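You operate a simulated robot arm through the tools that you are given. There is no shell and no other tool. Be economical: measure what you need, move in short steps, check, and stop when the job is done.

The job below is to be done with a simulated two-armed robot. You get a single attempt, and the scene is never put back.

## Task
Pick up the dust tin with one hand, pass it to the other hand and put it on the top of the wooden table. Set down upright: dust tin.
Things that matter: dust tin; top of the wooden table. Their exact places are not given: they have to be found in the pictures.

It is judged by the outcome, as a careful person would: the job done as asked, and still so three seconds after it is handed in. It fails if anything else is knocked over, pushed out of place, dropped, spilled or broken.

## Robot
Two 7-joint arms with two-finger parallel grippers on one trunk, on a base that drives. Base frame: it is fixed to the floor where the robot stands at the start and does not move with it; the origin is under the middle of the robot, x ahead of it, y to its left, z up. Units: mm, degrees, N and s.
The left shoulder is at the start at [60, 143, 901], the right one opposite. With the tool pointing down near the work surface each hand reaches from about 320 to 740 mm from the robot's upright axis, wherever it stands, measured 20 degrees to its own side. Places, roughly: top of the wooden table [3700, -2900, 800]. Payload 1.57 kg a hand.
The TCP of each hand is the grasp point between the finger pads, 30 mm short of the fingertips. In the tool frame z runs along the fingers and y along their closing line. Largest opening 110 mm; finger width 24, thickness 12; the body of the gripper, 48 by 112 mm, starts 78 mm behind the TCP.
Orientation is that of the tool frame in the base frame, as a unit quaternion [x, y, z, w]. With the fingers straight down and closing along the base's y, the tool's x points along the base's -x, its y along +y and its z along -z.

## Interface
- The arms move only by the tool nudge_tool. It takes "left_moves", "right_moves" or both (then of equal length, played together; a hand with none holds still); each is one flat list of numbers, 7 for each row, row after row: the turn, a rotation vector about the tool's x, y, z in degrees, then the shift along the tool's x, y, z in mm, then the finger opening in mm, from 0 to 110. In form: [rx, ry, rz, dx, dy, dz, fingers, rx, ry, rz, dx, dy, dz, fingers, ...]. A call has 1 to 8 rows; each row is the pose to reach, as a shift and turn from the pose commanded when the call began, along the tool's axes at that moment. Rows are played at 5 a second. More than 50 mm and 8.6 degrees between two rows, or a gripper value outside its range, and nothing of the call is played. A pose out of reach is approached as far as the arm can. The call stops where the force on the tool passes 40 N (or 10 N more than at its start, if that is more) or the arm is blocked; 0.2 s more then pass. The fingers move at their own pace (about 45 mm/s each) and stop on an object; they squeeze with about 32 N. The grip force told is the motor's: it shows also when the fingers shut on nothing. Time passes only in rows, and 0.2 s behind the last, so rows that repeat a pose let the fingers close. The reply holds the time, the measured pose of the TCP, the force on the tool along the base axes, the opening and the grip force, in the units named above and with some noise, with the torque about the TCP (base axes, N m) and any sound that the robot's microphone picked up, and new pictures: "pictures" is both (left out), scene, wrist or none (wrist: the cameras of the hands that moved).
- Cameras (640 x 400 px; columns grow to the right, rows downward): "scene" is now at [38.5, 33.9, 1510]; the picture's right is [0.43, -0.90, 0.00], its down [-0.70, -0.34, -0.63] and it looks along [0.57, 0.27, -0.78] (base axes); focal length 264 px, centre (320, 200). "left" rides on the left gripper at [70, -16, -141] in its tool frame; the picture's right is [0.23, 0.97, 0.00], its down [-0.86, 0.20, -0.48] and it looks along [-0.47, 0.11, 0.88] (tool axes); focal length 222 px, centre (320, 200). "right" rides on the right gripper at [70, 16, -141] in its tool frame; the picture's right is [-0.23, 0.97, 0.00], its down [-0.86, -0.20, -0.48] and it looks along [-0.47, -0.11, 0.88] (tool axes); focal length 222 px, centre (320, 200).
- lift_body(by): slides the trunk up (or, below 0, down) by that many mm; the arms and the scene camera ride with it, the base frame stays. It gives what a move gives, with no picture.
- roll_base(legs): drives the robot by 1 to 6 legs, each [ahead, left, turn to the left] in mm, mm and degrees, along the robot's own axes; the way and the turn of a leg run together, so that a leg with both is an arc; at most 1500 mm and 180 degrees a leg. The arms and the cameras ride along, it lands a little off, and it stops where it bumps. It gives what a move gives, and a new picture of the scene camera.
- turn_head(pan, tilt): turns the head with the scene camera to pan (to the left, within 86 degrees either way) and tilt (down, from -29 to 69), counted from straight ahead of the robot. It gives what a move gives, and a new picture of the scene camera.
- locate(camera, pixels): there is no depth. For up to 12 entries [column, row, z] of the newest picture of that camera ("zoom" is the newest enlarged one), the place [x, y] in the base frame at which the ray of that pixel passes the height z, good to about 2 mm. The clock stands still meanwhile.
- close_up(camera, box): a new picture of the part [left, top, right, bottom] of that camera's present view, enlarged. The clock stands still meanwhile.
- hand_in(): hands the job in; it is judged then, once.

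Go step by step. Measure first, check grasps and placings, and put right what went wrong. The budget is 80 turns and 260 pictures, counting those below and the enlarged ones. Unless the task says otherwise, let go and move clear before handing in, and close with one line.

The tools are called after "Call:" by a JSON object that holds its "api" and its "payload". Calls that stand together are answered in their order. nudge_tool: Moves the arms, as the interface text tells. Its arguments: {"type":"object","properties":{"left_moves":{"type":"array","items":{"type":"number"}},"right_moves":{"type":"array","items":{"type":"number"}},"pictures":{"type":"string","enum":["both","scene","wrist","none"]}},"required":[]} The other tools are called the same way: lift_body (by) slides the trunk up or down; roll_base (legs) drives the base; turn_head (pan, tilt) turns the head that bears the scene camera; locate (camera, pixels) gives the place at which the rays of pixels pass given heights; close_up (camera, box) takes an enlarged picture of a part of a camera's view; hand_in () hands the job in.

At the start:

```text
t: 0.0
left_tcp_pos: [318.0, 334.0, 1033.5]
left_tool_rot: [0.0, 1.0, 0.0, -0.001]
left_force: [0.9, 0.0, -0.2]
left_moment: [0.01, 0.03, 0.0]
left_grip_width: 110.0
left_finger_force: 0.0
right_tcp_pos: [388.3, -30.0, 1096.0]
right_tool_rot: [0.0, 1.0, 0.0, 0.0]
right_force: [0.0, 0.4, -0.4]
right_moment: [0.0, 0.0, -0.03]
right_grip_width: 109.9
right_finger_force: 0.1
trunk travel left (down, up): [-500.0, 90.0]
robot x, y, heading: [-2.5, 0.6, 0.1]
head pan, tilt: [25.6, 51.0]
```

scene: 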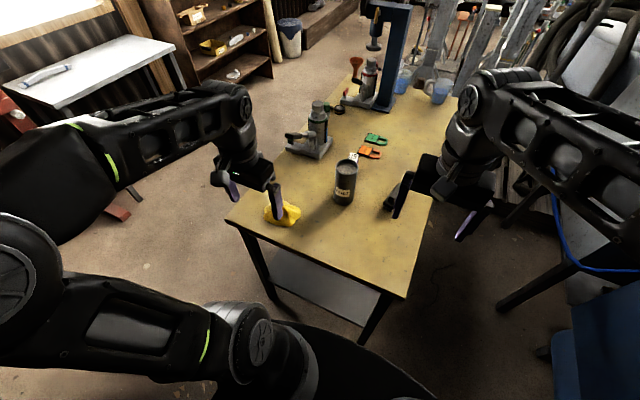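
right: 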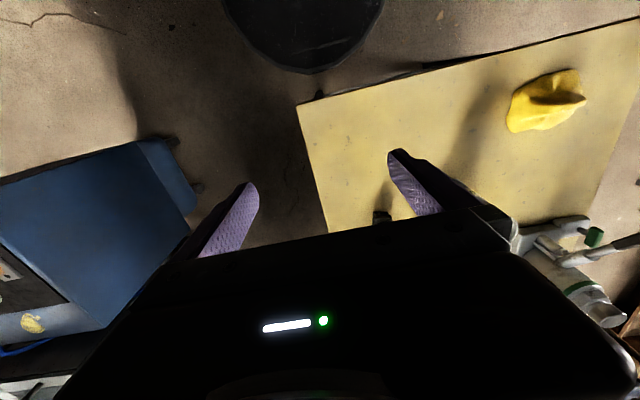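
left: 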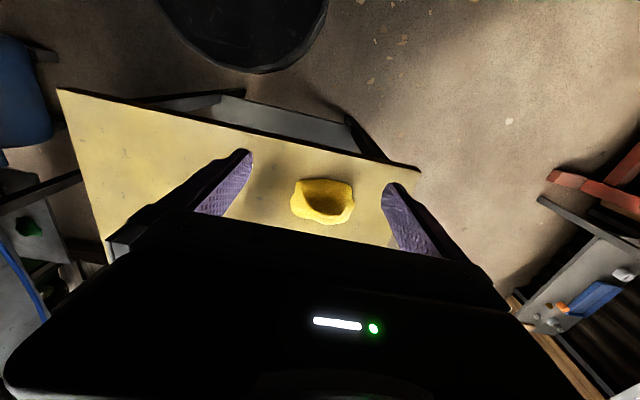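

The dark tin at pixel (345,182) on the near yellow bench is probably the dust tin. I'll enlarge it and measure it.

Call:
{"api": "close_up", "payload": {"camera": "scene", "box": [220, 60, 460, 240]}}

Call:
{"api": "locate", "payload": {"camera": "scene", "pixels": [[343, 202, 800], [343, 202, 700], [343, 202, 900], [346, 165, 900], [228, 220, 800], [405, 297, 800]]}}

```text
2.22 times, centred on (340, 150) of scene
```

zoom: 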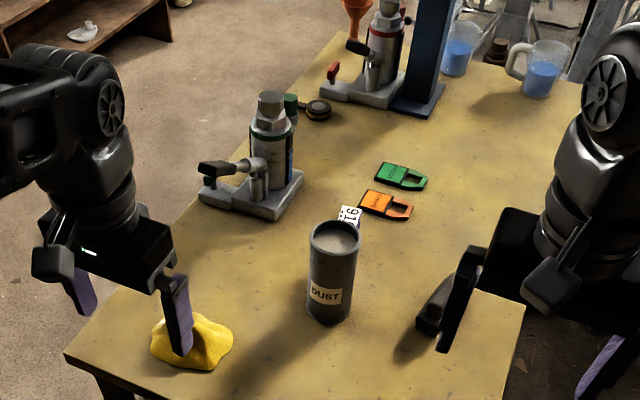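

```text
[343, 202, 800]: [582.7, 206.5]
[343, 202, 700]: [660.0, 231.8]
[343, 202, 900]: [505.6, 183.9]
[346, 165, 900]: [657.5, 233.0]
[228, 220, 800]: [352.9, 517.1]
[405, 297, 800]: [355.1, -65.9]
```

It is labelled DUST and open on top, so it must stay level. I need the bench height, so I'll triangulate the corners between the scene and wrist cameras.

Call:
{"api": "locate", "payload": {"camera": "left", "pixels": [[419, 169, 900], [419, 169, 800], [419, 169, 700], [60, 89, 800], [60, 89, 700]]}}

Call:
{"api": "locate", "payload": {"camera": "right", "pixels": [[297, 105, 900], [297, 105, 800], [297, 105, 700]]}}

Call:
{"api": "locate", "payload": {"camera": "scene", "pixels": [[226, 219, 900], [226, 219, 800], [226, 219, 700], [405, 297, 900], [405, 297, 800], [405, 297, 700]]}}

```text
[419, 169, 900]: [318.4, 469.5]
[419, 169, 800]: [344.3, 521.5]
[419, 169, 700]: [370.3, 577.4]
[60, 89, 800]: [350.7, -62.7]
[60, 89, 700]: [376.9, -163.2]
```

```text
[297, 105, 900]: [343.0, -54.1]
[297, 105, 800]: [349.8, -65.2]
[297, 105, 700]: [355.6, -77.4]
```

```text
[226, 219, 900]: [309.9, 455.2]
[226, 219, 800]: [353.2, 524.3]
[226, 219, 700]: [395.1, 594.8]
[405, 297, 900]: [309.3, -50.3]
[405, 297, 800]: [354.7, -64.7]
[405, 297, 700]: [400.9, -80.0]
```

The bench top is at about z=800, with its front edge at x≈353. Next I'll measure the tin in the enlarged picture.

Call:
{"api": "locate", "payload": {"camera": "zoom", "pixels": [[328, 325, 800], [306, 308, 800], [350, 316, 800], [336, 238, 900], [336, 238, 920], [336, 238, 940], [310, 236, 920], [361, 240, 920], [336, 238, 960]]}}

Call:
{"api": "close_up", "payload": {"camera": "scene", "box": [305, 145, 385, 215]}}

```text
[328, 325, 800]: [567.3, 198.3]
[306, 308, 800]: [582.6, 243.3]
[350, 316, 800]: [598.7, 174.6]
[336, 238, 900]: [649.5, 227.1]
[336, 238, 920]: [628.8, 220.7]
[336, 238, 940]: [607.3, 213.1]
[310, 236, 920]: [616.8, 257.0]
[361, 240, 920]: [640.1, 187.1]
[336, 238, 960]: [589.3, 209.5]
```

```text
5.71 times, centred on (345, 180) of scene
```

zoom: 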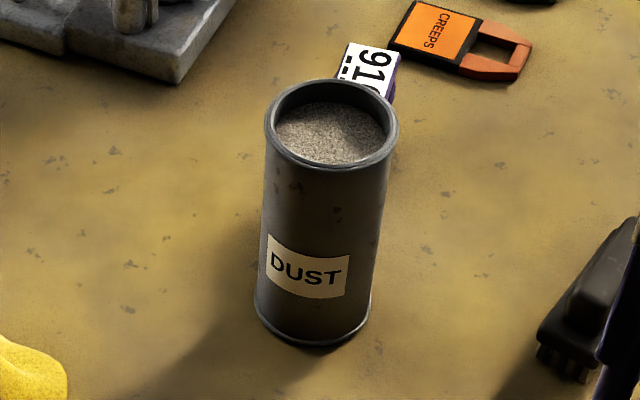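

Call:
{"api": "locate", "payload": {"camera": "zoom", "pixels": [[311, 348, 800], [253, 300, 800], [371, 306, 800], [331, 124, 930], [331, 124, 940], [331, 124, 950], [264, 125, 940], [399, 127, 940], [366, 98, 800], [440, 240, 800], [590, 384, 800], [535, 330, 800]]}}

```text
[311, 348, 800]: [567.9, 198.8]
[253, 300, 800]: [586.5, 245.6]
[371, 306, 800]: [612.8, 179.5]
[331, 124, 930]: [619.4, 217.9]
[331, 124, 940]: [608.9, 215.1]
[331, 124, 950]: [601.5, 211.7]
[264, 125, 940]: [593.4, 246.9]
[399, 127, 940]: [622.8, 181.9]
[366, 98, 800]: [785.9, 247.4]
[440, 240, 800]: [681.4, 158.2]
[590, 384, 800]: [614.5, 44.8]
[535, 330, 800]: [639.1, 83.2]
```

The tin is about 72 mm across and 145 mm tall, with its axis near (603,211). I'll pick it with the left hand tilted 45° from the robot's side, so the right hand can later take its rim end from above. First I'll move the left hand to a staging pose with its fingers open.

Call:
{"api": "nudge_tool", "payload": {"left_moves": [0, -7.5, 0, -22, -21, 14, 110, 0, -15, 0, -44, -42, 28, 110, 0, -22.5, 0, -66, -63, 42, 110, 0, -30, 0, -88, -84, 56, 110, 0, -37.5, 0, -110, -105, 70, 110, 0, -45, 0, -132, -124, 83, 110]}}

Call:
{"api": "locate", "payload": {"camera": "scene", "pixels": [[300, 215, 800], [265, 215, 800]]}}

```text
t: 1.4
left_tcp_pos: [470.1, 210.9, 969.8]
left_tool_rot: [0.0, 0.923, 0.002, 0.385]
left_force: [0.2, 0.9, -1.4]
left_moment: [-0.12, -0.12, -0.11]
left_grip_width: 110.2
left_finger_force: 0.1
left hand out of reach, approached as far as the arm can: row 5, 6
right_tcp_pos: [388.1, -34.0, 1096.6]
right_tool_rot: [0.001, 1.0, 0.002, -0.001]
right_force: [0.0, -1.2, 0.9]
right_moment: [0.07, -0.03, -0.02]
right_grip_width: 110.0
right_finger_force: 0.0
trunk travel left (down, up): [-500.0, 90.0]
robot x, y, heading: [-0.7, 0.4, -0.1]
head pan, tilt: [25.6, 51.0]
```

scene: 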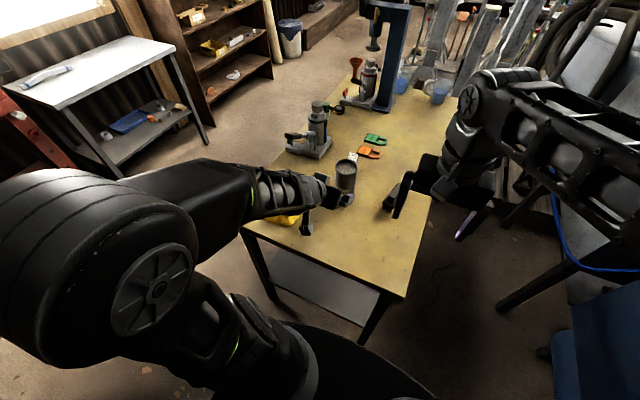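
left: 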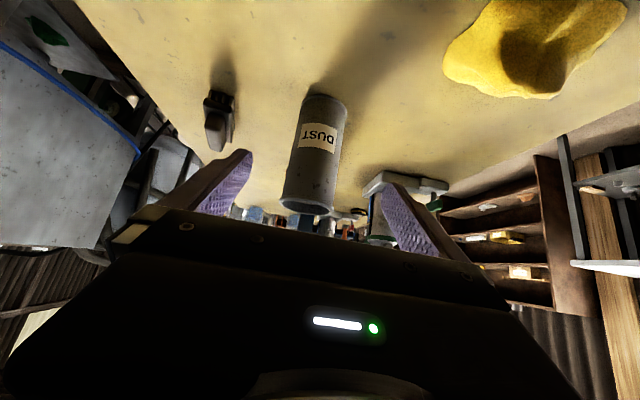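

```text
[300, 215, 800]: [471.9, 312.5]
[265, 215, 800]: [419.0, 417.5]
```

The staging pose was too close to the shoulder, and the tin shows at wrist pixel (318,150) between the fingers. I'll back the base up about 100 mm to give the arm room.

Call:
{"api": "roll_base", "payload": {"legs": [[-100, 0, 0]]}}

```text
t: 2.5
left_tcp_pos: [371.3, 216.0, 969.2]
left_tool_rot: [-0.003, 0.923, 0.003, 0.384]
left_force: [-1.4, 0.5, -0.8]
left_moment: [-0.01, 0.0, -0.01]
left_grip_width: 110.1
left_finger_force: 0.1
right_tcp_pos: [288.7, -29.7, 1097.2]
right_tool_rot: [0.001, 1.0, 0.0, 0.001]
right_force: [0.1, 0.8, 0.1]
right_moment: [0.0, -0.04, -0.01]
right_grip_width: 110.1
right_finger_force: 0.1
trunk travel left (down, up): [-500.0, 90.0]
robot x, y, heading: [-99.5, -3.0, -0.0]
head pan, tilt: [25.6, 51.0]
```

scene: 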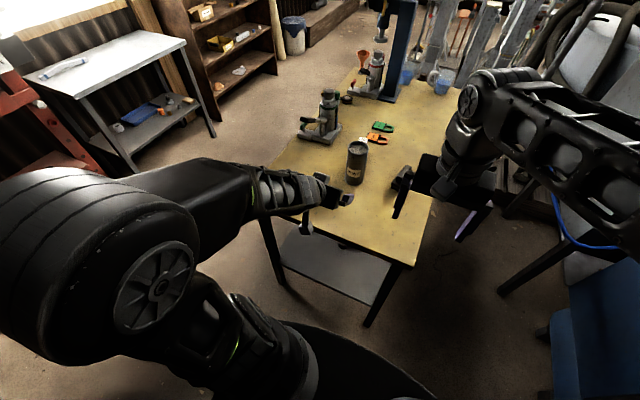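

The arm kept its 45° tilt. I'll move it forward 90 mm at the same height and check.

Call:
{"api": "nudge_tool", "payload": {"left_moves": [0, 0, 0, -21, 0, 21, 110, 0, 0, 0, -42, 0, 42, 110, 0, 0, 0, -64, 0, 64, 110, 0, 0, 0, -64, 0, 64, 110]}}

```text
t: 3.5
left_tcp_pos: [462.9, 214.3, 966.3]
left_tool_rot: [-0.002, 0.924, 0.003, 0.383]
left_force: [0.2, -0.2, 0.4]
left_moment: [0.04, 0.02, 0.0]
left_grip_width: 110.2
left_finger_force: 0.1
right_tcp_pos: [289.8, -30.7, 1096.8]
right_tool_rot: [0.0, 1.0, -0.001, 0.0]
right_force: [-0.3, -0.8, 0.7]
right_moment: [0.02, -0.02, -0.01]
right_grip_width: 109.8
right_finger_force: 0.0
trunk travel left (down, up): [-500.0, 90.0]
robot x, y, heading: [-97.8, 2.1, -0.0]
head pan, tilt: [25.6, 51.0]
```

scene: 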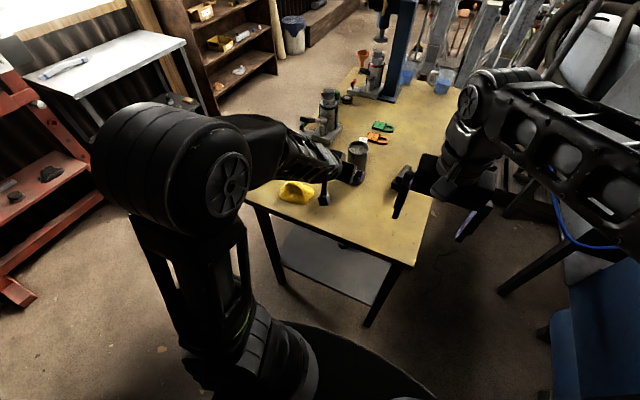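
left: 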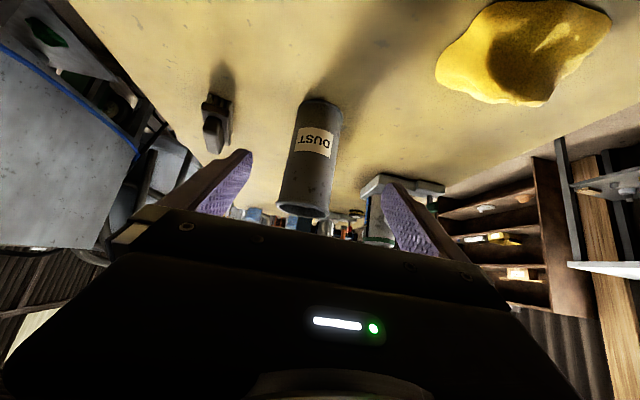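

The pose is tracked well at (463,214,966). I'll re-measure the tin from the wrist camera before going down.

Call:
{"api": "locate", "payload": {"camera": "left", "pixels": [[303, 100, 800], [342, 103, 800], [322, 97, 800], [278, 205, 945], [330, 210, 945], [303, 213, 945]]}}

Call:
{"api": "nudge_tool", "payload": {"left_moves": [0, 0, 0, 25, 0, 25, 110, 0, 0, 0, 50, 0, 50, 110, 0, 0, 0, 74, 0, 74, 110, 0, 0, 0, 74, 0, 74, 110]}}

```text
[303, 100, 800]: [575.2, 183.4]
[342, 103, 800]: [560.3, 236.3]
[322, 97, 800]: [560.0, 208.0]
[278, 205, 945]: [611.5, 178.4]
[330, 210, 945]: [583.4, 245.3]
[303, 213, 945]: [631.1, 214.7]
```

```text
t: 4.5
left_tcp_pos: [462.1, 216.9, 863.1]
left_tool_rot: [-0.003, 0.924, 0.003, 0.383]
left_force: [0.1, -0.4, 0.4]
left_moment: [0.0, 0.0, 0.01]
left_grip_width: 109.9
left_finger_force: 0.0
right_tcp_pos: [290.5, -30.2, 1097.2]
right_tool_rot: [0.0, 1.0, 0.001, 0.0]
right_force: [0.3, -0.5, -0.4]
right_moment: [-0.03, -0.02, 0.01]
right_grip_width: 110.0
right_finger_force: 0.1
trunk travel left (down, up): [-500.0, 90.0]
robot x, y, heading: [-101.3, 4.4, 0.2]
head pan, tilt: [25.6, 51.0]
```

scene: 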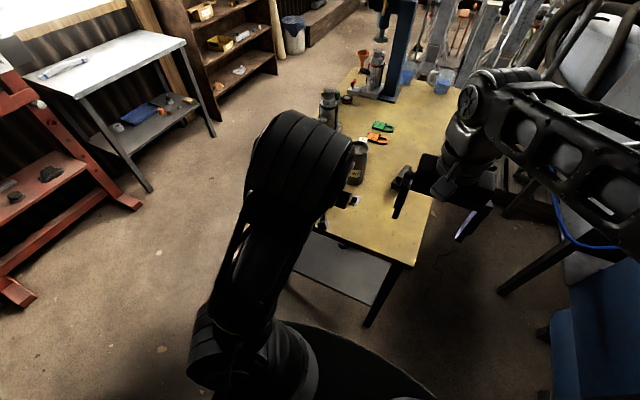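
left: 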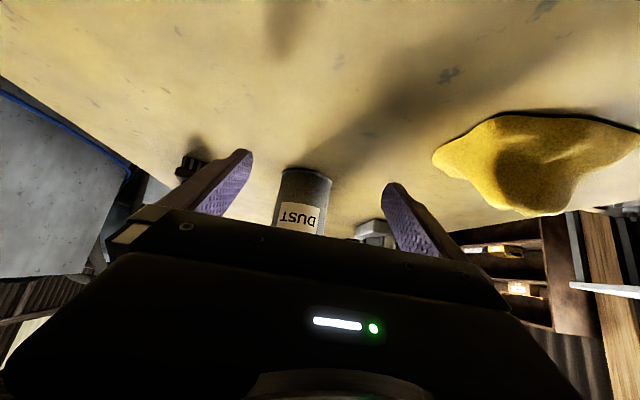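

The hand is at z=863 with the tin's base at pixel (305,168). I'll measure again from here for lateral alignment.

Call:
{"api": "locate", "payload": {"camera": "left", "pixels": [[306, 168, 800], [282, 172, 800], [332, 180, 800], [274, 220, 845], [327, 220, 845]]}}

Call:
{"api": "close_up", "payload": {"camera": "left", "box": [220, 140, 420, 260]}}

```text
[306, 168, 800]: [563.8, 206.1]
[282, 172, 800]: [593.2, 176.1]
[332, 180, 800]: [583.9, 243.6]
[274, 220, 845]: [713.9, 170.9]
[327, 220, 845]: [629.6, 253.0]
```

```text
3.20 times, centred on (320, 200) of left
```

zoom: 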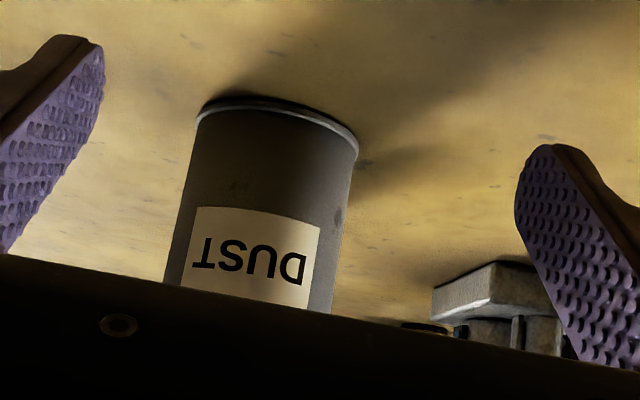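

The tin's centre is at y≈210, so I'll shift 7 mm to the right and advance 95 mm, then check before the last part.

Call:
{"api": "nudge_tool", "payload": {"left_moves": [0, 0, 0, 0, -7, 0, 110, 0, 0, 0, -20, -7, 20, 110, 0, 0, 0, -40, -7, 40, 110, 0, 0, 0, -55, -7, 55, 110, 0, 0, 0, -67, -7, 67, 110, 0, 0, 0, -67, -7, 67, 110]}}

Call:
{"api": "close_up", "payload": {"camera": "left", "box": [200, 130, 440, 260]}}

```text
t: 5.9
left_tcp_pos: [559.5, 208.3, 865.4]
left_tool_rot: [-0.002, 0.923, 0.002, 0.384]
left_force: [-1.2, 0.4, 1.0]
left_moment: [0.02, -0.01, 0.01]
left_grip_width: 110.1
left_finger_force: 0.0
right_tcp_pos: [291.2, -30.0, 1096.7]
right_tool_rot: [0.0, 1.0, 0.0, 0.0]
right_force: [-0.3, -0.1, -0.1]
right_moment: [0.0, 0.0, 0.02]
right_grip_width: 110.2
right_finger_force: 0.1
trunk travel left (down, up): [-500.0, 90.0]
robot x, y, heading: [-97.4, -0.5, 0.1]
head pan, tilt: [25.6, 51.0]
```

scene: 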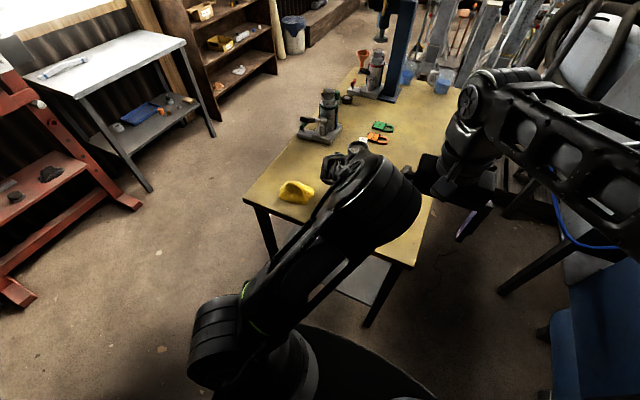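
left: 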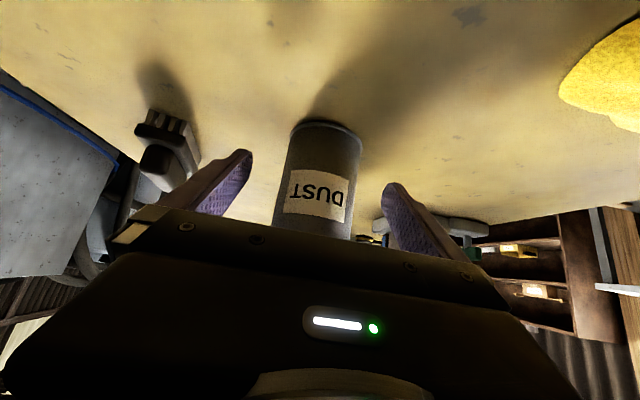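

```text
2.67 times, centred on (320, 195) of left
```

zoom: 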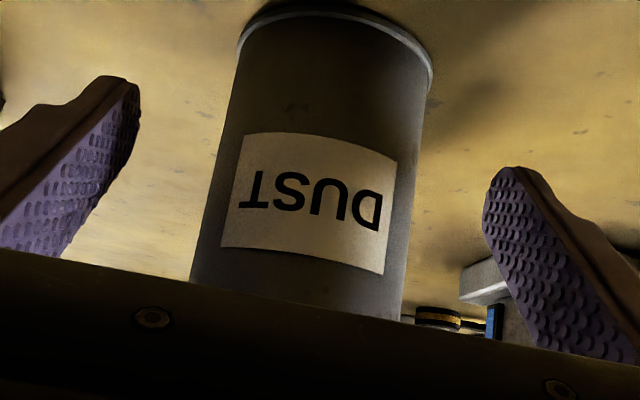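

The tin sits centred between the fingers. I'll advance the last 43 mm and close.

Call:
{"api": "nudge_tool", "payload": {"left_moves": [0, 0, 0, -15, 0, 15, 110, 0, 0, 0, -30, 0, 30, 110, 0, 0, 0, -30, 0, 30, 90, 0, 0, 0, -30, 0, 30, 75, 0, 0, 0, -30, 0, 30, 60, 0, 0, 0, -30, 0, 30, 50, 0, 0, 0, -30, 0, 30, 50]}}

Call:
{"api": "close_up", "payload": {"camera": "left", "box": [200, 60, 440, 260]}}

```text
t: 6.6
left_tcp_pos: [599.4, 215.1, 866.6]
left_tool_rot: [-0.005, 0.923, 0.005, 0.384]
left_force: [0.0, 0.3, 0.5]
left_moment: [0.0, -0.01, 0.0]
left_grip_width: 91.3
left_finger_force: 0.1
right_tcp_pos: [295.8, -42.8, 1094.4]
right_tool_rot: [0.01, 1.0, -0.008, 0.001]
right_force: [6.5, -19.7, 5.9]
right_moment: [1.25, 0.36, -0.15]
right_grip_width: 92.8
right_finger_force: 0.0
trunk travel left (down, up): [-500.0, 90.0]
robot x, y, heading: [-99.7, 1.2, -0.1]
head pan, tilt: [25.6, 51.0]
stopped in row 3 (right hand): the force on the tool passed its limit at 47 N (the readings are from after the stop); the commanded pose is now the measured one
```

scene: 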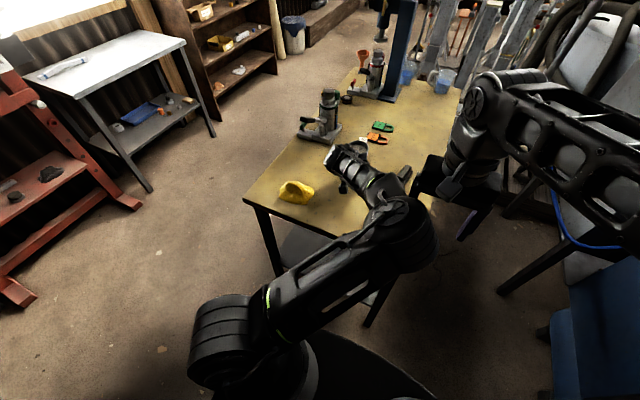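
left: 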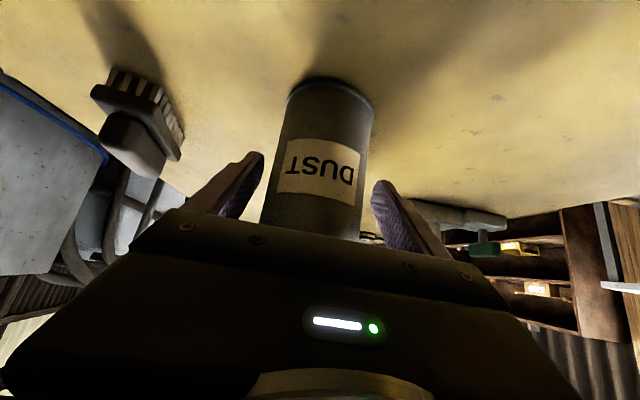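

```text
2.00 times, centred on (320, 160) of left
```

zoom: 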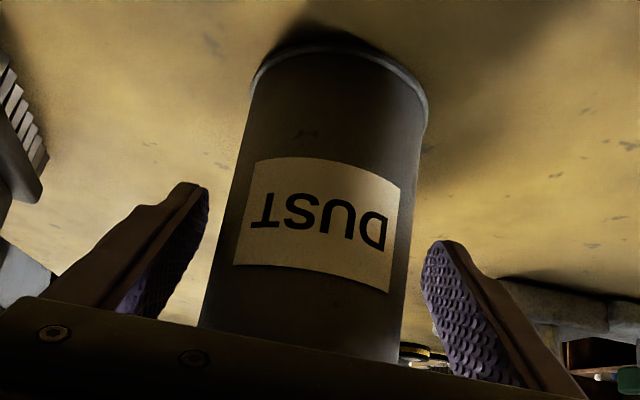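

The left elbow swung inward and touched the right hand. The tin is untouched and the fingers are around it, so I'll move the right hand aside first.

Call:
{"api": "nudge_tool", "payload": {"right_moves": [0, 0, 0, 0, -40, 0, 100, 0, 0, 0, 0, -80, 0, 110, 0, 0, 0, 0, -120, 0, 110, 0, 0, 0, 0, -160, 0, 110, 0, 0, 0, 0, -200, 0, 110, 0, 0, 0, 0, -240, 0, 110]}}

```text
t: 8.0
left_tcp_pos: [601.0, 212.8, 866.8]
left_tool_rot: [-0.006, 0.922, 0.004, 0.386]
left_force: [-0.7, -0.2, 1.1]
left_moment: [0.03, 0.05, -0.01]
left_grip_width: 90.1
left_finger_force: 0.1
right_tcp_pos: [285.9, -278.5, 1097.7]
right_tool_rot: [0.007, 1.0, -0.006, 0.0]
right_force: [0.1, 0.7, -0.2]
right_moment: [0.03, 0.0, -0.01]
right_grip_width: 109.7
right_finger_force: 0.1
trunk travel left (down, up): [-500.0, 90.0]
robot x, y, heading: [-100.5, -2.7, -0.2]
head pan, tilt: [25.6, 51.0]
```

scene: 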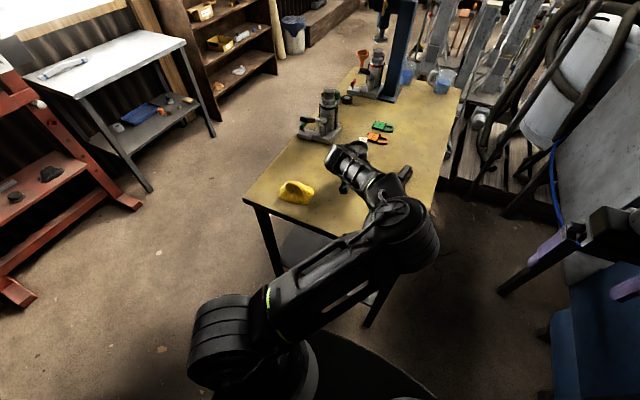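
right: 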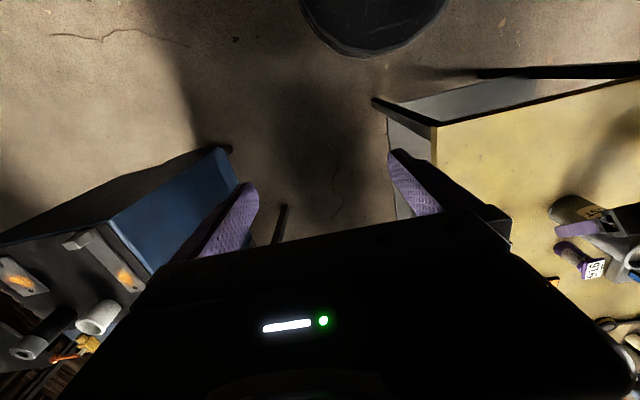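

The right hand is clear. Now I'll close the left fingers.

Call:
{"api": "nudge_tool", "payload": {"left_moves": [0, 0, 0, 0, -2, 0, 80, 0, 0, 0, 0, -2, 0, 65, 0, 0, 0, 0, -2, 0, 50, 0, 0, 0, 0, -2, 0, 50, 0, 0, 0, 0, -2, 0, 50], "pictures": "wrist"}}

```text
t: 9.2
left_tcp_pos: [598.5, 209.8, 869.2]
left_tool_rot: [-0.006, 0.922, 0.004, 0.386]
left_force: [0.7, 1.0, 1.0]
left_moment: [-0.09, 0.04, -0.02]
left_grip_width: 70.6
left_finger_force: 32.0
right_tcp_pos: [288.2, -277.7, 1097.0]
right_tool_rot: [0.007, 1.0, -0.007, 0.0]
right_force: [0.4, -0.2, 0.9]
right_moment: [-0.02, -0.03, -0.01]
right_grip_width: 110.0
right_finger_force: 0.0
trunk travel left (down, up): [-500.0, 90.0]
robot x, y, heading: [-98.6, 1.3, -0.2]
head pan, tilt: [25.6, 51.0]
```

left: 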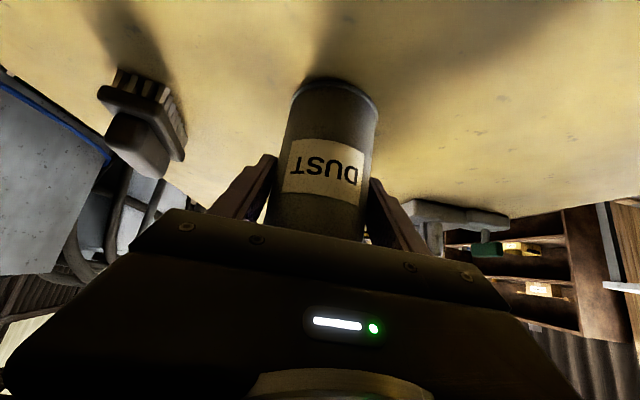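

The tin is held at 70.6 mm with 32 N. I'll lift it straight up with the trunk.

Call:
{"api": "lift_body", "payload": {"by": 80}}

Call:
{"api": "close_up", "payload": {"camera": "left", "box": [160, 40, 480, 260]}}

```text
t: 10.3
left_tcp_pos: [600.3, 210.8, 947.3]
left_tool_rot: [-0.005, 0.923, 0.004, 0.385]
left_force: [0.5, -1.1, -5.0]
left_moment: [0.01, -0.02, 0.0]
left_grip_width: 70.6
left_finger_force: 32.2
right_tcp_pos: [287.9, -277.2, 1177.3]
right_tool_rot: [0.008, 1.0, -0.007, 0.0]
right_force: [0.3, -1.0, 0.4]
right_moment: [-0.01, 0.0, -0.03]
right_grip_width: 110.1
right_finger_force: 0.0
trunk travel left (down, up): [-580.0, 10.0]
robot x, y, heading: [-99.8, 2.0, 0.1]
head pan, tilt: [25.6, 51.0]
```

```text
1.82 times, centred on (320, 150) of left
```

zoom: 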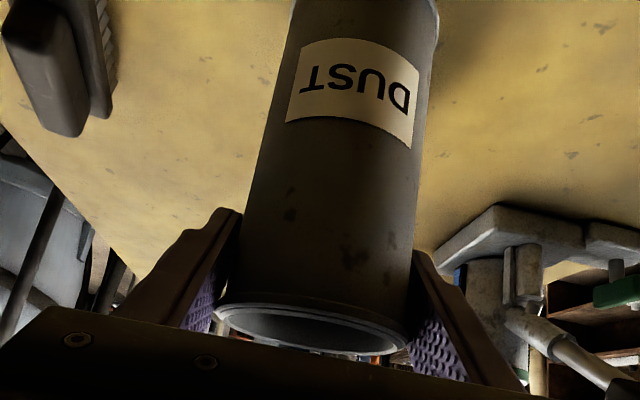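

The tin appears to have slid down in the grip, because its rim is now right at the pads. I'll look at the whole wrist picture and the scene.

Call:
{"api": "close_up", "payload": {"camera": "left", "box": [0, 0, 640, 400]}}

Call:
{"api": "close_up", "payload": {"camera": "scene", "box": [260, 80, 460, 230]}}

```text
1.00 times, centred on (320, 200) of left (not enlarged: the box is as wide or as high as the picture)
```

zoom: 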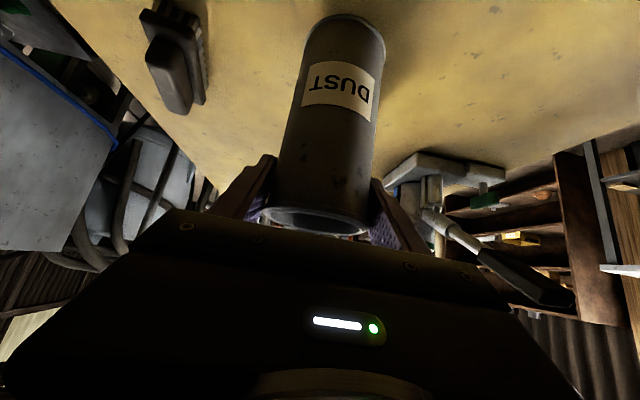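

```text
2.67 times, centred on (360, 155) of scene
```

zoom: 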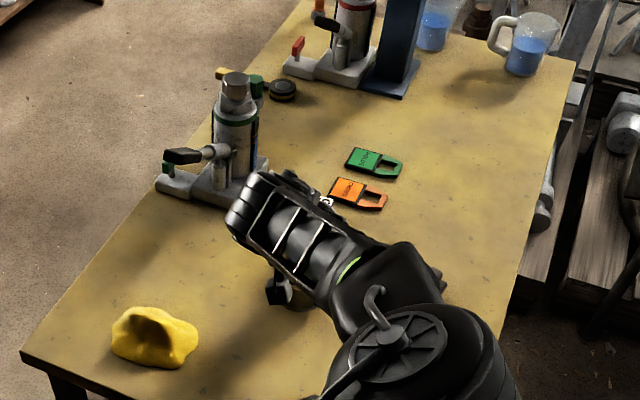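

Call:
{"api": "locate", "payload": {"camera": "left", "pixels": [[345, 14, 800], [345, 14, 830], [345, 14, 860], [305, 30, 800], [385, 40, 800], [265, 215, 940], [366, 230, 940]]}}

```text
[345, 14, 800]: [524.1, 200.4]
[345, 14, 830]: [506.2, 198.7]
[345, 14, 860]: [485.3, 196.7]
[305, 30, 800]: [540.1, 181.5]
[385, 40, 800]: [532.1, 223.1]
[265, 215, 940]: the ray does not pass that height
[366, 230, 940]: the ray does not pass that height
```

Call:
{"api": "locate", "payload": {"camera": "zoom", "pixels": [[247, 345, 800], [247, 345, 900]]}}

Call:
{"api": "close_up", "payload": {"camera": "left", "box": [200, 0, 520, 240]}}

```text
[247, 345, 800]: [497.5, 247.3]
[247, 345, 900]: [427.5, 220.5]
```

```text
1.67 times, centred on (360, 120) of left
```

zoom: 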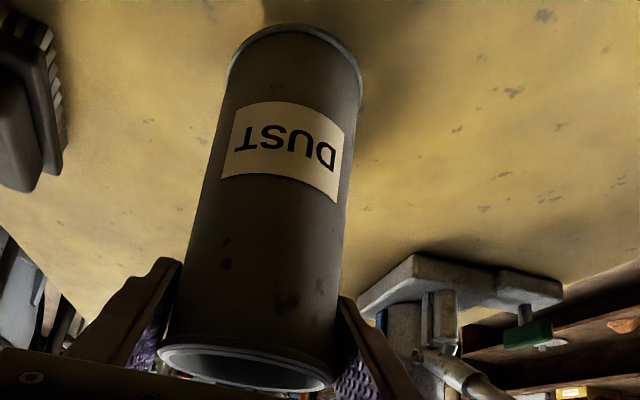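

Call:
{"api": "locate", "payload": {"camera": "zoom", "pixels": [[298, 25, 800], [298, 25, 810], [298, 25, 820], [228, 70, 800], [362, 85, 800], [155, 350, 945], [335, 375, 945], [240, 388, 945]]}}

```text
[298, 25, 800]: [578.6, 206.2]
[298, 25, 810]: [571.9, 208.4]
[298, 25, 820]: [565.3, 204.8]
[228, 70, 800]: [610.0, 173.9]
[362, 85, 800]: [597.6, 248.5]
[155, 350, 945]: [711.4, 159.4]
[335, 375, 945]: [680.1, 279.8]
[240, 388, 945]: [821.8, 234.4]
```

Call:
{"api": "locate", "payload": {"camera": "zoom", "pixels": [[250, 350, 940], [250, 350, 950], [250, 350, 960], [250, 390, 960], [250, 390, 970]]}}

Call:
{"api": "nudge_tool", "payload": {"left_moves": [0, 0, 0, 0, 0, 0, 50, 0, 0, 0, 0, 0, 0, 50, 0, 0, 0, 0, 0, 0, 50], "pictures": "wrist"}}

```text
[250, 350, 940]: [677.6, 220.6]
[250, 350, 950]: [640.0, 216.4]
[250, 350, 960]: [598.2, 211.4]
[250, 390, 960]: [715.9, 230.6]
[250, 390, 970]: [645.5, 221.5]
```

```text
t: 11.1
left_tcp_pos: [598.5, 210.5, 947.8]
left_tool_rot: [-0.005, 0.922, 0.005, 0.386]
left_force: [0.2, -0.3, -3.6]
left_moment: [-0.01, -0.02, 0.0]
left_grip_width: 70.9
left_finger_force: 31.7
right_tcp_pos: [288.5, -276.9, 1177.4]
right_tool_rot: [0.008, 1.0, -0.007, 0.0]
right_force: [0.4, 0.0, -0.6]
right_moment: [-0.01, -0.03, 0.0]
right_grip_width: 110.0
right_finger_force: 0.1
trunk travel left (down, up): [-580.0, 10.0]
robot x, y, heading: [-94.6, -4.5, -0.3]
head pan, tilt: [25.6, 51.0]
```

left: 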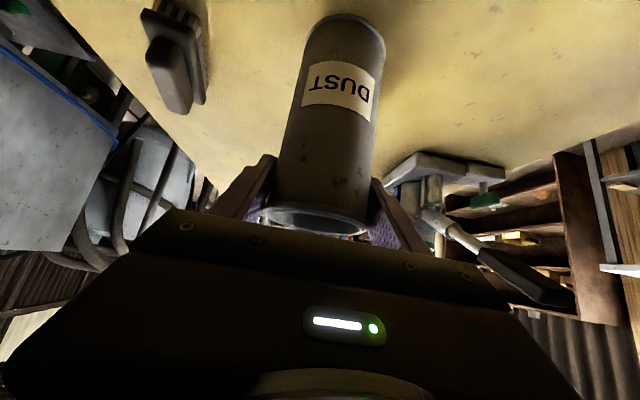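

My estimate is the rim at about z≈968 and the base at about 818, with a force of 4–5 N, so the tin is partly lifted. I'll raise 10 mm more to see whether it still slips.

Call:
{"api": "lift_body", "payload": {"by": 10}}

Call:
{"api": "close_up", "payload": {"camera": "left", "box": [200, 0, 520, 240]}}

```text
t: 11.7
left_tcp_pos: [599.4, 210.3, 958.0]
left_tool_rot: [-0.005, 0.923, 0.004, 0.385]
left_force: [-0.1, 0.6, -5.7]
left_moment: [0.02, -0.02, 0.0]
left_grip_width: 70.8
left_finger_force: 31.8
right_tcp_pos: [288.5, -277.3, 1187.2]
right_tool_rot: [0.007, 1.0, -0.008, -0.001]
right_force: [-0.6, -0.2, -0.6]
right_moment: [-0.01, 0.01, -0.03]
right_grip_width: 110.1
right_finger_force: 0.1
trunk travel left (down, up): [-590.0, 0.0]
robot x, y, heading: [-101.7, -1.4, 0.1]
head pan, tilt: [25.6, 51.0]
```

```text
1.67 times, centred on (360, 120) of left
```

zoom: 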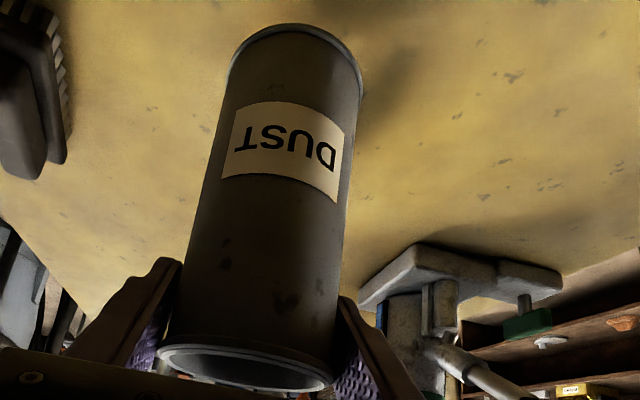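

The view is unchanged, so the tin is now firmly held near its rim, about 28 mm above the bench. That grip is too high for the handover, so I'll lower it gently back down, let go and regrip lower.

Call:
{"api": "lift_body", "payload": {"by": -20}}

Call:
{"api": "lift_body", "payload": {"by": -6}}

Call:
{"api": "close_up", "payload": {"camera": "left", "box": [200, 0, 520, 240]}}

```text
t: 12.4
left_tcp_pos: [599.8, 211.5, 937.8]
left_tool_rot: [-0.005, 0.923, 0.005, 0.386]
left_force: [0.5, 0.3, -4.6]
left_moment: [0.02, -0.01, -0.03]
left_grip_width: 70.7
left_finger_force: 32.0
right_tcp_pos: [287.5, -276.6, 1167.1]
right_tool_rot: [0.008, 1.0, -0.007, 0.0]
right_force: [-1.1, -0.5, -0.2]
right_moment: [0.03, -0.04, -0.05]
right_grip_width: 110.1
right_finger_force: 0.0
trunk travel left (down, up): [-570.0, 20.0]
robot x, y, heading: [-98.7, -1.5, 0.0]
head pan, tilt: [25.6, 51.0]
```

```text
t: 12.9
left_tcp_pos: [598.4, 210.9, 931.9]
left_tool_rot: [-0.006, 0.922, 0.005, 0.386]
left_force: [0.4, 1.1, -4.6]
left_moment: [0.03, -0.02, -0.01]
left_grip_width: 70.7
left_finger_force: 31.5
right_tcp_pos: [288.2, -276.9, 1160.7]
right_tool_rot: [0.007, 1.0, -0.007, 0.0]
right_force: [0.2, 0.3, 0.6]
right_moment: [-0.01, 0.02, 0.0]
right_grip_width: 109.8
right_finger_force: 0.1
trunk travel left (down, up): [-564.0, 26.0]
robot x, y, heading: [-93.9, -0.7, -0.2]
head pan, tilt: [25.6, 51.0]
```

```text
1.67 times, centred on (360, 120) of left
```

zoom: 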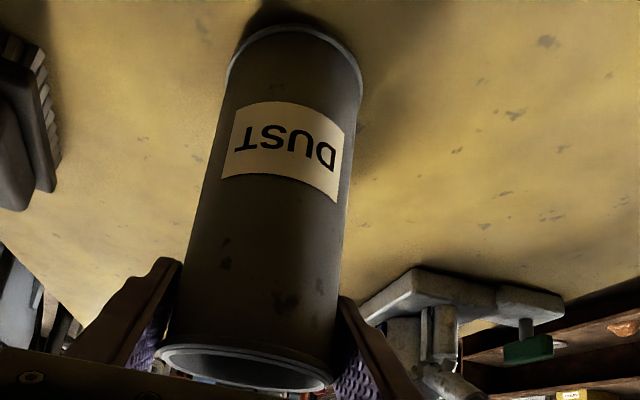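

It is still hanging at −4.6 N and the contact shadow is closing. I'll lower in 3 mm steps until the force changes.

Call:
{"api": "lift_body", "payload": {"by": -2.5}}

Call:
{"api": "lift_body", "payload": {"by": -2.5}}

```text
t: 13.5
left_tcp_pos: [599.7, 210.8, 929.1]
left_tool_rot: [-0.005, 0.922, 0.005, 0.386]
left_force: [0.1, 0.1, -3.7]
left_moment: [0.0, 0.01, 0.03]
left_grip_width: 70.3
left_finger_force: 32.0
right_tcp_pos: [286.1, -277.2, 1159.0]
right_tool_rot: [0.008, 1.0, -0.007, 0.0]
right_force: [-0.4, -0.7, 0.4]
right_moment: [0.02, 0.0, -0.01]
right_grip_width: 109.9
right_finger_force: 0.1
trunk travel left (down, up): [-562.0, 28.0]
robot x, y, heading: [-98.7, 0.6, 0.0]
head pan, tilt: [25.6, 51.0]
```

```text
t: 14.0
left_tcp_pos: [599.8, 210.5, 928.2]
left_tool_rot: [-0.006, 0.922, 0.005, 0.386]
left_force: [-0.4, -0.3, -0.3]
left_moment: [-0.11, -0.07, 0.01]
left_grip_width: 70.9
left_finger_force: 31.8
right_tcp_pos: [287.3, -276.8, 1156.6]
right_tool_rot: [0.008, 1.0, -0.007, -0.001]
right_force: [-0.2, 0.5, -0.4]
right_moment: [-0.03, -0.01, -0.02]
right_grip_width: 110.1
right_finger_force: 0.0
trunk travel left (down, up): [-559.0, 31.0]
robot x, y, heading: [-98.9, -0.7, -0.2]
head pan, tilt: [25.6, 51.0]
```

It has landed, with the force at −0.3 N. I'll open, lower the hand straight down by 74 mm and check that the tin stays in place.

Call:
{"api": "nudge_tool", "payload": {"left_moves": [0, 0, 0, 0, 0, 0, 80, 0, 0, 0, 0, 0, 0, 96, 0, 0, 0, 0, 0, 0, 96, 0, 0, 0, 17, 0, 17, 96, 0, 0, 0, 34, 0, 34, 96, 0, 0, 0, 52, 0, 52, 96, 0, 0, 0, 52, 0, 52, 96]}}

Call:
{"api": "close_up", "payload": {"camera": "left", "box": [200, 40, 440, 260]}}

```text
t: 15.6
left_tcp_pos: [580.8, 195.0, 865.4]
left_tool_rot: [-0.005, 0.922, 0.004, 0.386]
left_force: [0.1, 0.5, -0.3]
left_moment: [-0.05, -0.03, -0.09]
left_grip_width: 97.5
left_finger_force: 0.5
left hand out of reach, approached as far as the arm can: row 4, 5, 6, 7
right_tcp_pos: [287.8, -277.3, 1155.6]
right_tool_rot: [0.008, 1.0, -0.005, 0.001]
right_force: [-0.6, -0.3, -0.4]
right_moment: [0.01, 0.02, 0.01]
right_grip_width: 109.6
right_finger_force: 0.1
trunk travel left (down, up): [-559.0, 31.0]
robot x, y, heading: [-98.5, -0.5, -0.1]
head pan, tilt: [25.6, 51.0]
```

scene: 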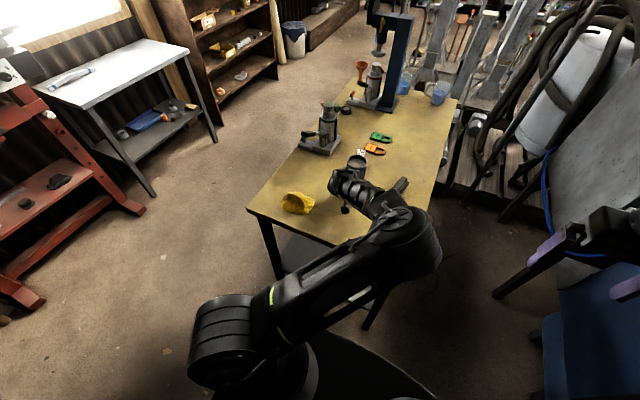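
left: 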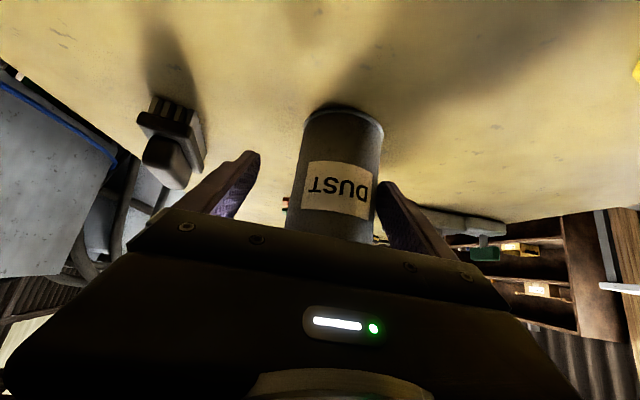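

```text
1.82 times, centred on (320, 150) of left
```

zoom: 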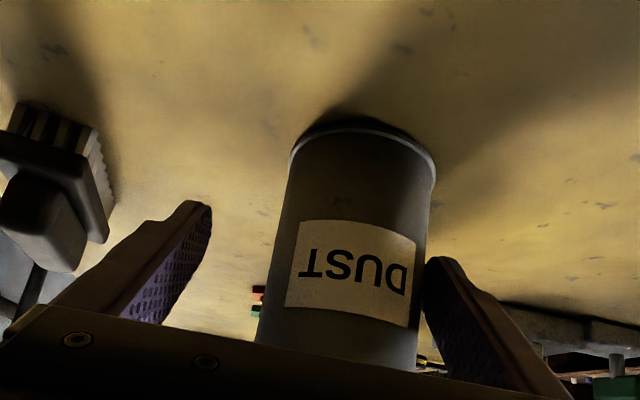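

The arm ran out of reach with the trunk raised and drifted to (581,195,865), lightly touching the tin. I'll recenter by moving 15 mm left and 22 mm up, then lower the trunk.

Call:
{"api": "nudge_tool", "payload": {"left_moves": [0, 0, 0, -8, 7, -8, 100, 0, 0, 0, -16, 15, -16, 104, 0, 0, 0, -16, 15, -16, 104], "pictures": "wrist"}}

Call:
{"api": "lift_body", "payload": {"by": -25}}

Call:
{"api": "close_up", "payload": {"camera": "left", "box": [200, 40, 440, 260]}}

```text
t: 16.4
left_tcp_pos: [580.0, 209.7, 890.6]
left_tool_rot: [-0.005, 0.922, 0.005, 0.386]
left_force: [-0.7, -0.6, -0.1]
left_moment: [0.01, -0.03, -0.01]
left_grip_width: 103.9
left_finger_force: 0.1
right_tcp_pos: [288.3, -277.3, 1156.6]
right_tool_rot: [0.007, 1.0, -0.006, -0.001]
right_force: [-0.1, 0.5, -0.4]
right_moment: [-0.01, -0.01, 0.02]
right_grip_width: 109.6
right_finger_force: 0.1
trunk travel left (down, up): [-559.0, 31.0]
robot x, y, heading: [-100.2, 0.8, -0.2]
head pan, tilt: [25.6, 51.0]
```

left: 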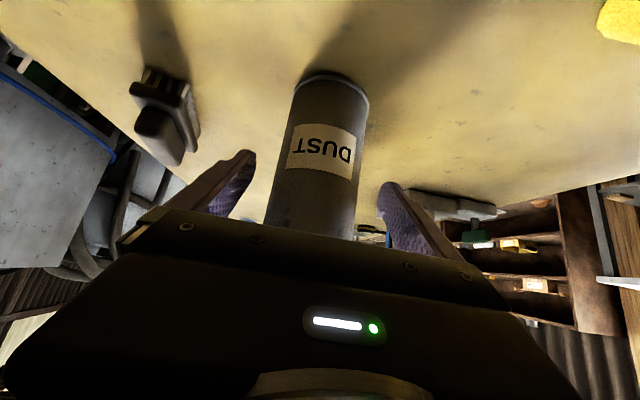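

```text
t: 17.1
left_tcp_pos: [579.4, 210.0, 865.8]
left_tool_rot: [-0.006, 0.923, 0.005, 0.386]
left_force: [-0.1, -0.4, 0.6]
left_moment: [0.0, -0.02, -0.02]
left_grip_width: 104.0
left_finger_force: 0.0
right_tcp_pos: [287.4, -277.4, 1130.9]
right_tool_rot: [0.007, 1.0, -0.006, 0.0]
right_force: [-0.3, -0.2, -0.4]
right_moment: [0.02, 0.01, -0.01]
right_grip_width: 109.9
right_finger_force: 0.0
trunk travel left (down, up): [-534.0, 56.0]
robot x, y, heading: [-99.6, -2.4, 0.2]
head pan, tilt: [25.6, 51.0]
```

```text
1.82 times, centred on (320, 150) of left
```

zoom: 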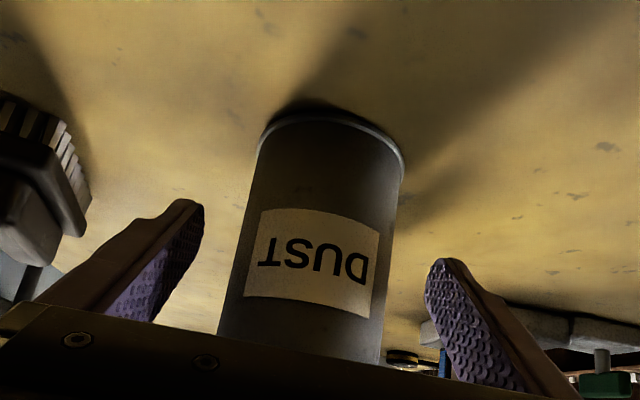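

Call:
{"api": "locate", "payload": {"camera": "zoom", "pixels": [[332, 117, 800], [258, 145, 800], [404, 170, 800]]}}

Call:
{"api": "lift_body", "payload": {"by": -12}}

```text
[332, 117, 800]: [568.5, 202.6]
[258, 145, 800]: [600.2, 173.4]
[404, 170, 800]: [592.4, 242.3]
```

```text
t: 17.7
left_tcp_pos: [580.2, 209.8, 854.1]
left_tool_rot: [-0.005, 0.922, 0.005, 0.386]
left_force: [0.4, 0.0, -0.8]
left_moment: [0.02, 0.05, -0.02]
left_grip_width: 103.9
left_finger_force: 0.0
right_tcp_pos: [287.2, -277.8, 1119.2]
right_tool_rot: [0.008, 1.0, -0.006, 0.001]
right_force: [0.2, -0.1, 0.1]
right_moment: [0.0, -0.01, 0.01]
right_grip_width: 109.9
right_finger_force: 0.1
trunk travel left (down, up): [-522.0, 68.0]
robot x, y, heading: [-95.4, 1.0, 0.0]
head pan, tilt: [25.6, 51.0]
```

The tin is still at about (604,208). I'll go forward 24 mm and grip at z≈854.

Call:
{"api": "nudge_tool", "payload": {"left_moves": [0, 0, 0, -9, -1, 9, 104, 0, 0, 0, -17, -2, 17, 104, 0, 0, 0, -17, -2, 17, 85, 0, 0, 0, -17, -2, 17, 60, 0, 0, 0, -17, -2, 17, 30, 0, 0, 0, -17, -2, 17, 30, 0, 0, 0, -17, -2, 17, 30, 0, 0, 0, -17, -2, 17, 30], "pictures": "wrist"}}

```text
t: 19.5
left_tcp_pos: [593.3, 201.3, 857.2]
left_tool_rot: [-0.005, 0.922, 0.004, 0.386]
left_force: [-0.2, 1.1, 0.9]
left_moment: [-0.07, 0.0, 0.01]
left_grip_width: 69.6
left_finger_force: 31.2
left hand out of reach, approached as far as the arm can: row 1, 2, 3, 4, 5, 6, 7, 8
right_tcp_pos: [287.4, -277.4, 1118.8]
right_tool_rot: [0.008, 1.0, -0.007, 0.0]
right_force: [-0.2, -0.2, 0.7]
right_moment: [0.0, 0.02, 0.0]
right_grip_width: 109.9
right_finger_force: 0.1
trunk travel left (down, up): [-522.0, 68.0]
robot x, y, heading: [-97.6, 1.0, 0.2]
head pan, tilt: [25.6, 51.0]
```

left: 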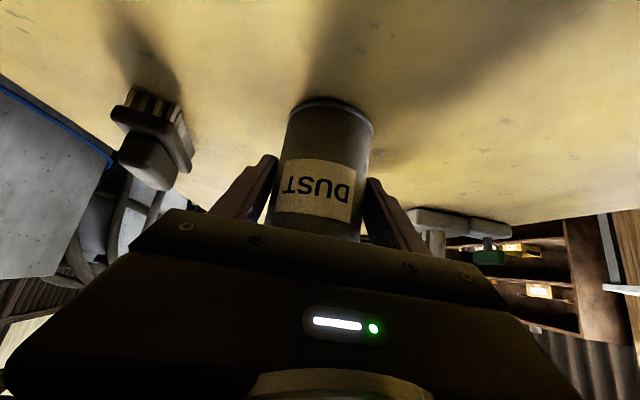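

The tin is gripped at 69.6 mm and z≈857. I'll lift slowly, first by 8 mm.

Call:
{"api": "lift_body", "payload": {"by": 8}}

Call:
{"api": "close_up", "payload": {"camera": "left", "box": [200, 40, 440, 260]}}

```text
t: 20.1
left_tcp_pos: [594.1, 201.5, 865.0]
left_tool_rot: [-0.005, 0.923, 0.005, 0.384]
left_force: [-0.2, -0.1, -4.4]
left_moment: [0.01, 0.1, 0.02]
left_grip_width: 69.9
left_finger_force: 32.5
right_tcp_pos: [288.0, -275.9, 1126.6]
right_tool_rot: [0.008, 1.0, -0.008, -0.001]
right_force: [0.3, 0.4, -0.6]
right_moment: [-0.01, 0.0, -0.01]
right_grip_width: 109.8
right_finger_force: 0.1
trunk travel left (down, up): [-530.0, 60.0]
robot x, y, heading: [-94.8, -3.9, 0.1]
head pan, tilt: [25.6, 51.0]
```

```text
1.82 times, centred on (320, 150) of left
```

zoom: 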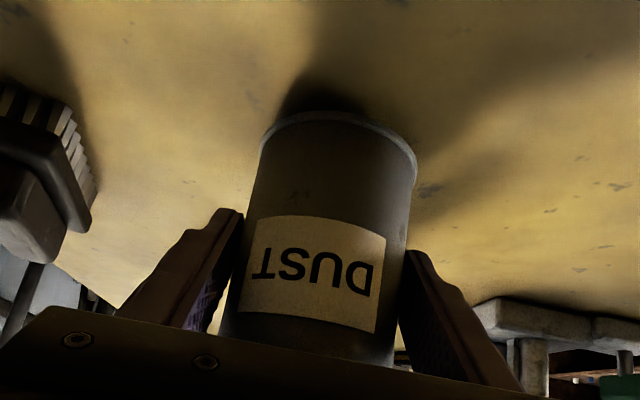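

It holds: the base row is unchanged and 4.4 N is hanging. I'll continue lifting in small steps.

Call:
{"api": "lift_body", "payload": {"by": 15}}

Call:
{"api": "lift_body", "payload": {"by": 20}}

Call:
{"api": "close_up", "payload": {"camera": "left", "box": [200, 40, 440, 260]}}

```text
t: 20.7
left_tcp_pos: [593.5, 201.9, 880.9]
left_tool_rot: [-0.005, 0.923, 0.005, 0.385]
left_force: [0.3, 1.0, -3.5]
left_moment: [0.01, 0.06, 0.02]
left_grip_width: 69.6
left_finger_force: 32.1
right_tcp_pos: [288.0, -277.3, 1143.3]
right_tool_rot: [0.008, 1.0, -0.007, 0.0]
right_force: [0.2, 0.3, -0.5]
right_moment: [0.01, 0.03, -0.04]
right_grip_width: 110.2
right_finger_force: 0.1
trunk travel left (down, up): [-545.0, 45.0]
robot x, y, heading: [-95.9, -0.6, 0.3]
head pan, tilt: [25.6, 51.0]
```

```text
t: 21.4
left_tcp_pos: [593.6, 202.5, 900.5]
left_tool_rot: [-0.005, 0.923, 0.004, 0.386]
left_force: [0.1, -0.3, -5.0]
left_moment: [-0.01, 0.01, -0.01]
left_grip_width: 69.6
left_finger_force: 32.0
right_tcp_pos: [287.7, -277.9, 1162.4]
right_tool_rot: [0.008, 1.0, -0.006, 0.0]
right_force: [0.2, -0.6, 0.2]
right_moment: [-0.01, 0.03, -0.01]
right_grip_width: 110.1
right_finger_force: 0.0
trunk travel left (down, up): [-565.0, 25.0]
robot x, y, heading: [-99.3, 3.7, 0.2]
head pan, tilt: [25.6, 51.0]
```

```text
1.82 times, centred on (320, 150) of left
```

zoom: 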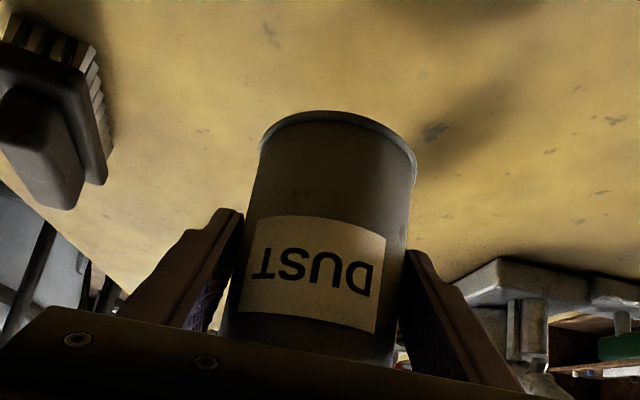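

The tin is held steadily with no slip. I'll slowly bring it up and back while yawing the hand inward, keeping the tin upright with a rotation about the vertical only.

Call:
{"api": "nudge_tool", "payload": {"left_moves": [1.4, 0, 1.4, 0, -5, -14, 30, 2.8, 0, 2.8, 0, -10, -28, 30, 4.2, 0, 4.2, 0, -15, -42, 30, 5.6, 0, 5.6, 0, -20, -56, 30, 7.0, 0, 7.0, 0, -25, -70, 30, 8.4, 0, 8.4, 0, -30, -84, 30, 9.8, 0, 9.8, 0, -35, -98, 30, 11.3, 0, 11.3, 0, -40, -113, 30]}}

```text
t: 23.2
left_tcp_pos: [514.2, 161.3, 978.5]
left_tool_rot: [0.124, 0.914, -0.048, 0.382]
left_force: [0.3, 0.5, -4.0]
left_moment: [-0.01, 0.05, -0.01]
left_grip_width: 69.5
left_finger_force: 31.7
right_tcp_pos: [287.4, -277.2, 1161.6]
right_tool_rot: [0.007, 1.0, -0.007, 0.0]
right_force: [0.1, 0.3, -0.6]
right_moment: [-0.01, 0.02, -0.01]
right_grip_width: 109.9
right_finger_force: 0.1
trunk travel left (down, up): [-565.0, 25.0]
robot x, y, heading: [-98.9, 0.2, 0.2]
head pan, tilt: [25.6, 51.0]
```

scene: 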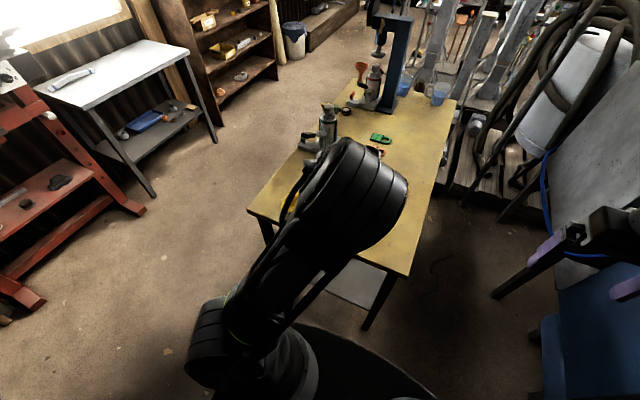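
left: 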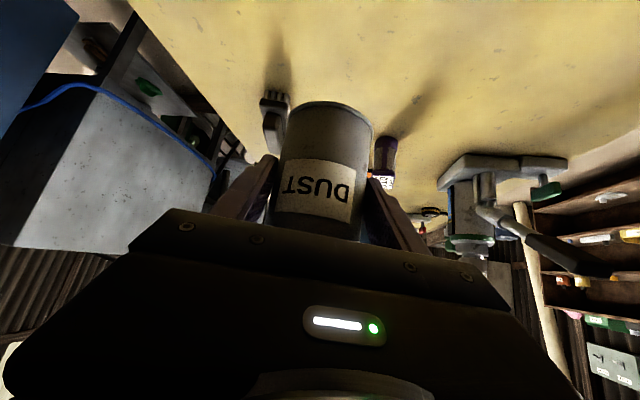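

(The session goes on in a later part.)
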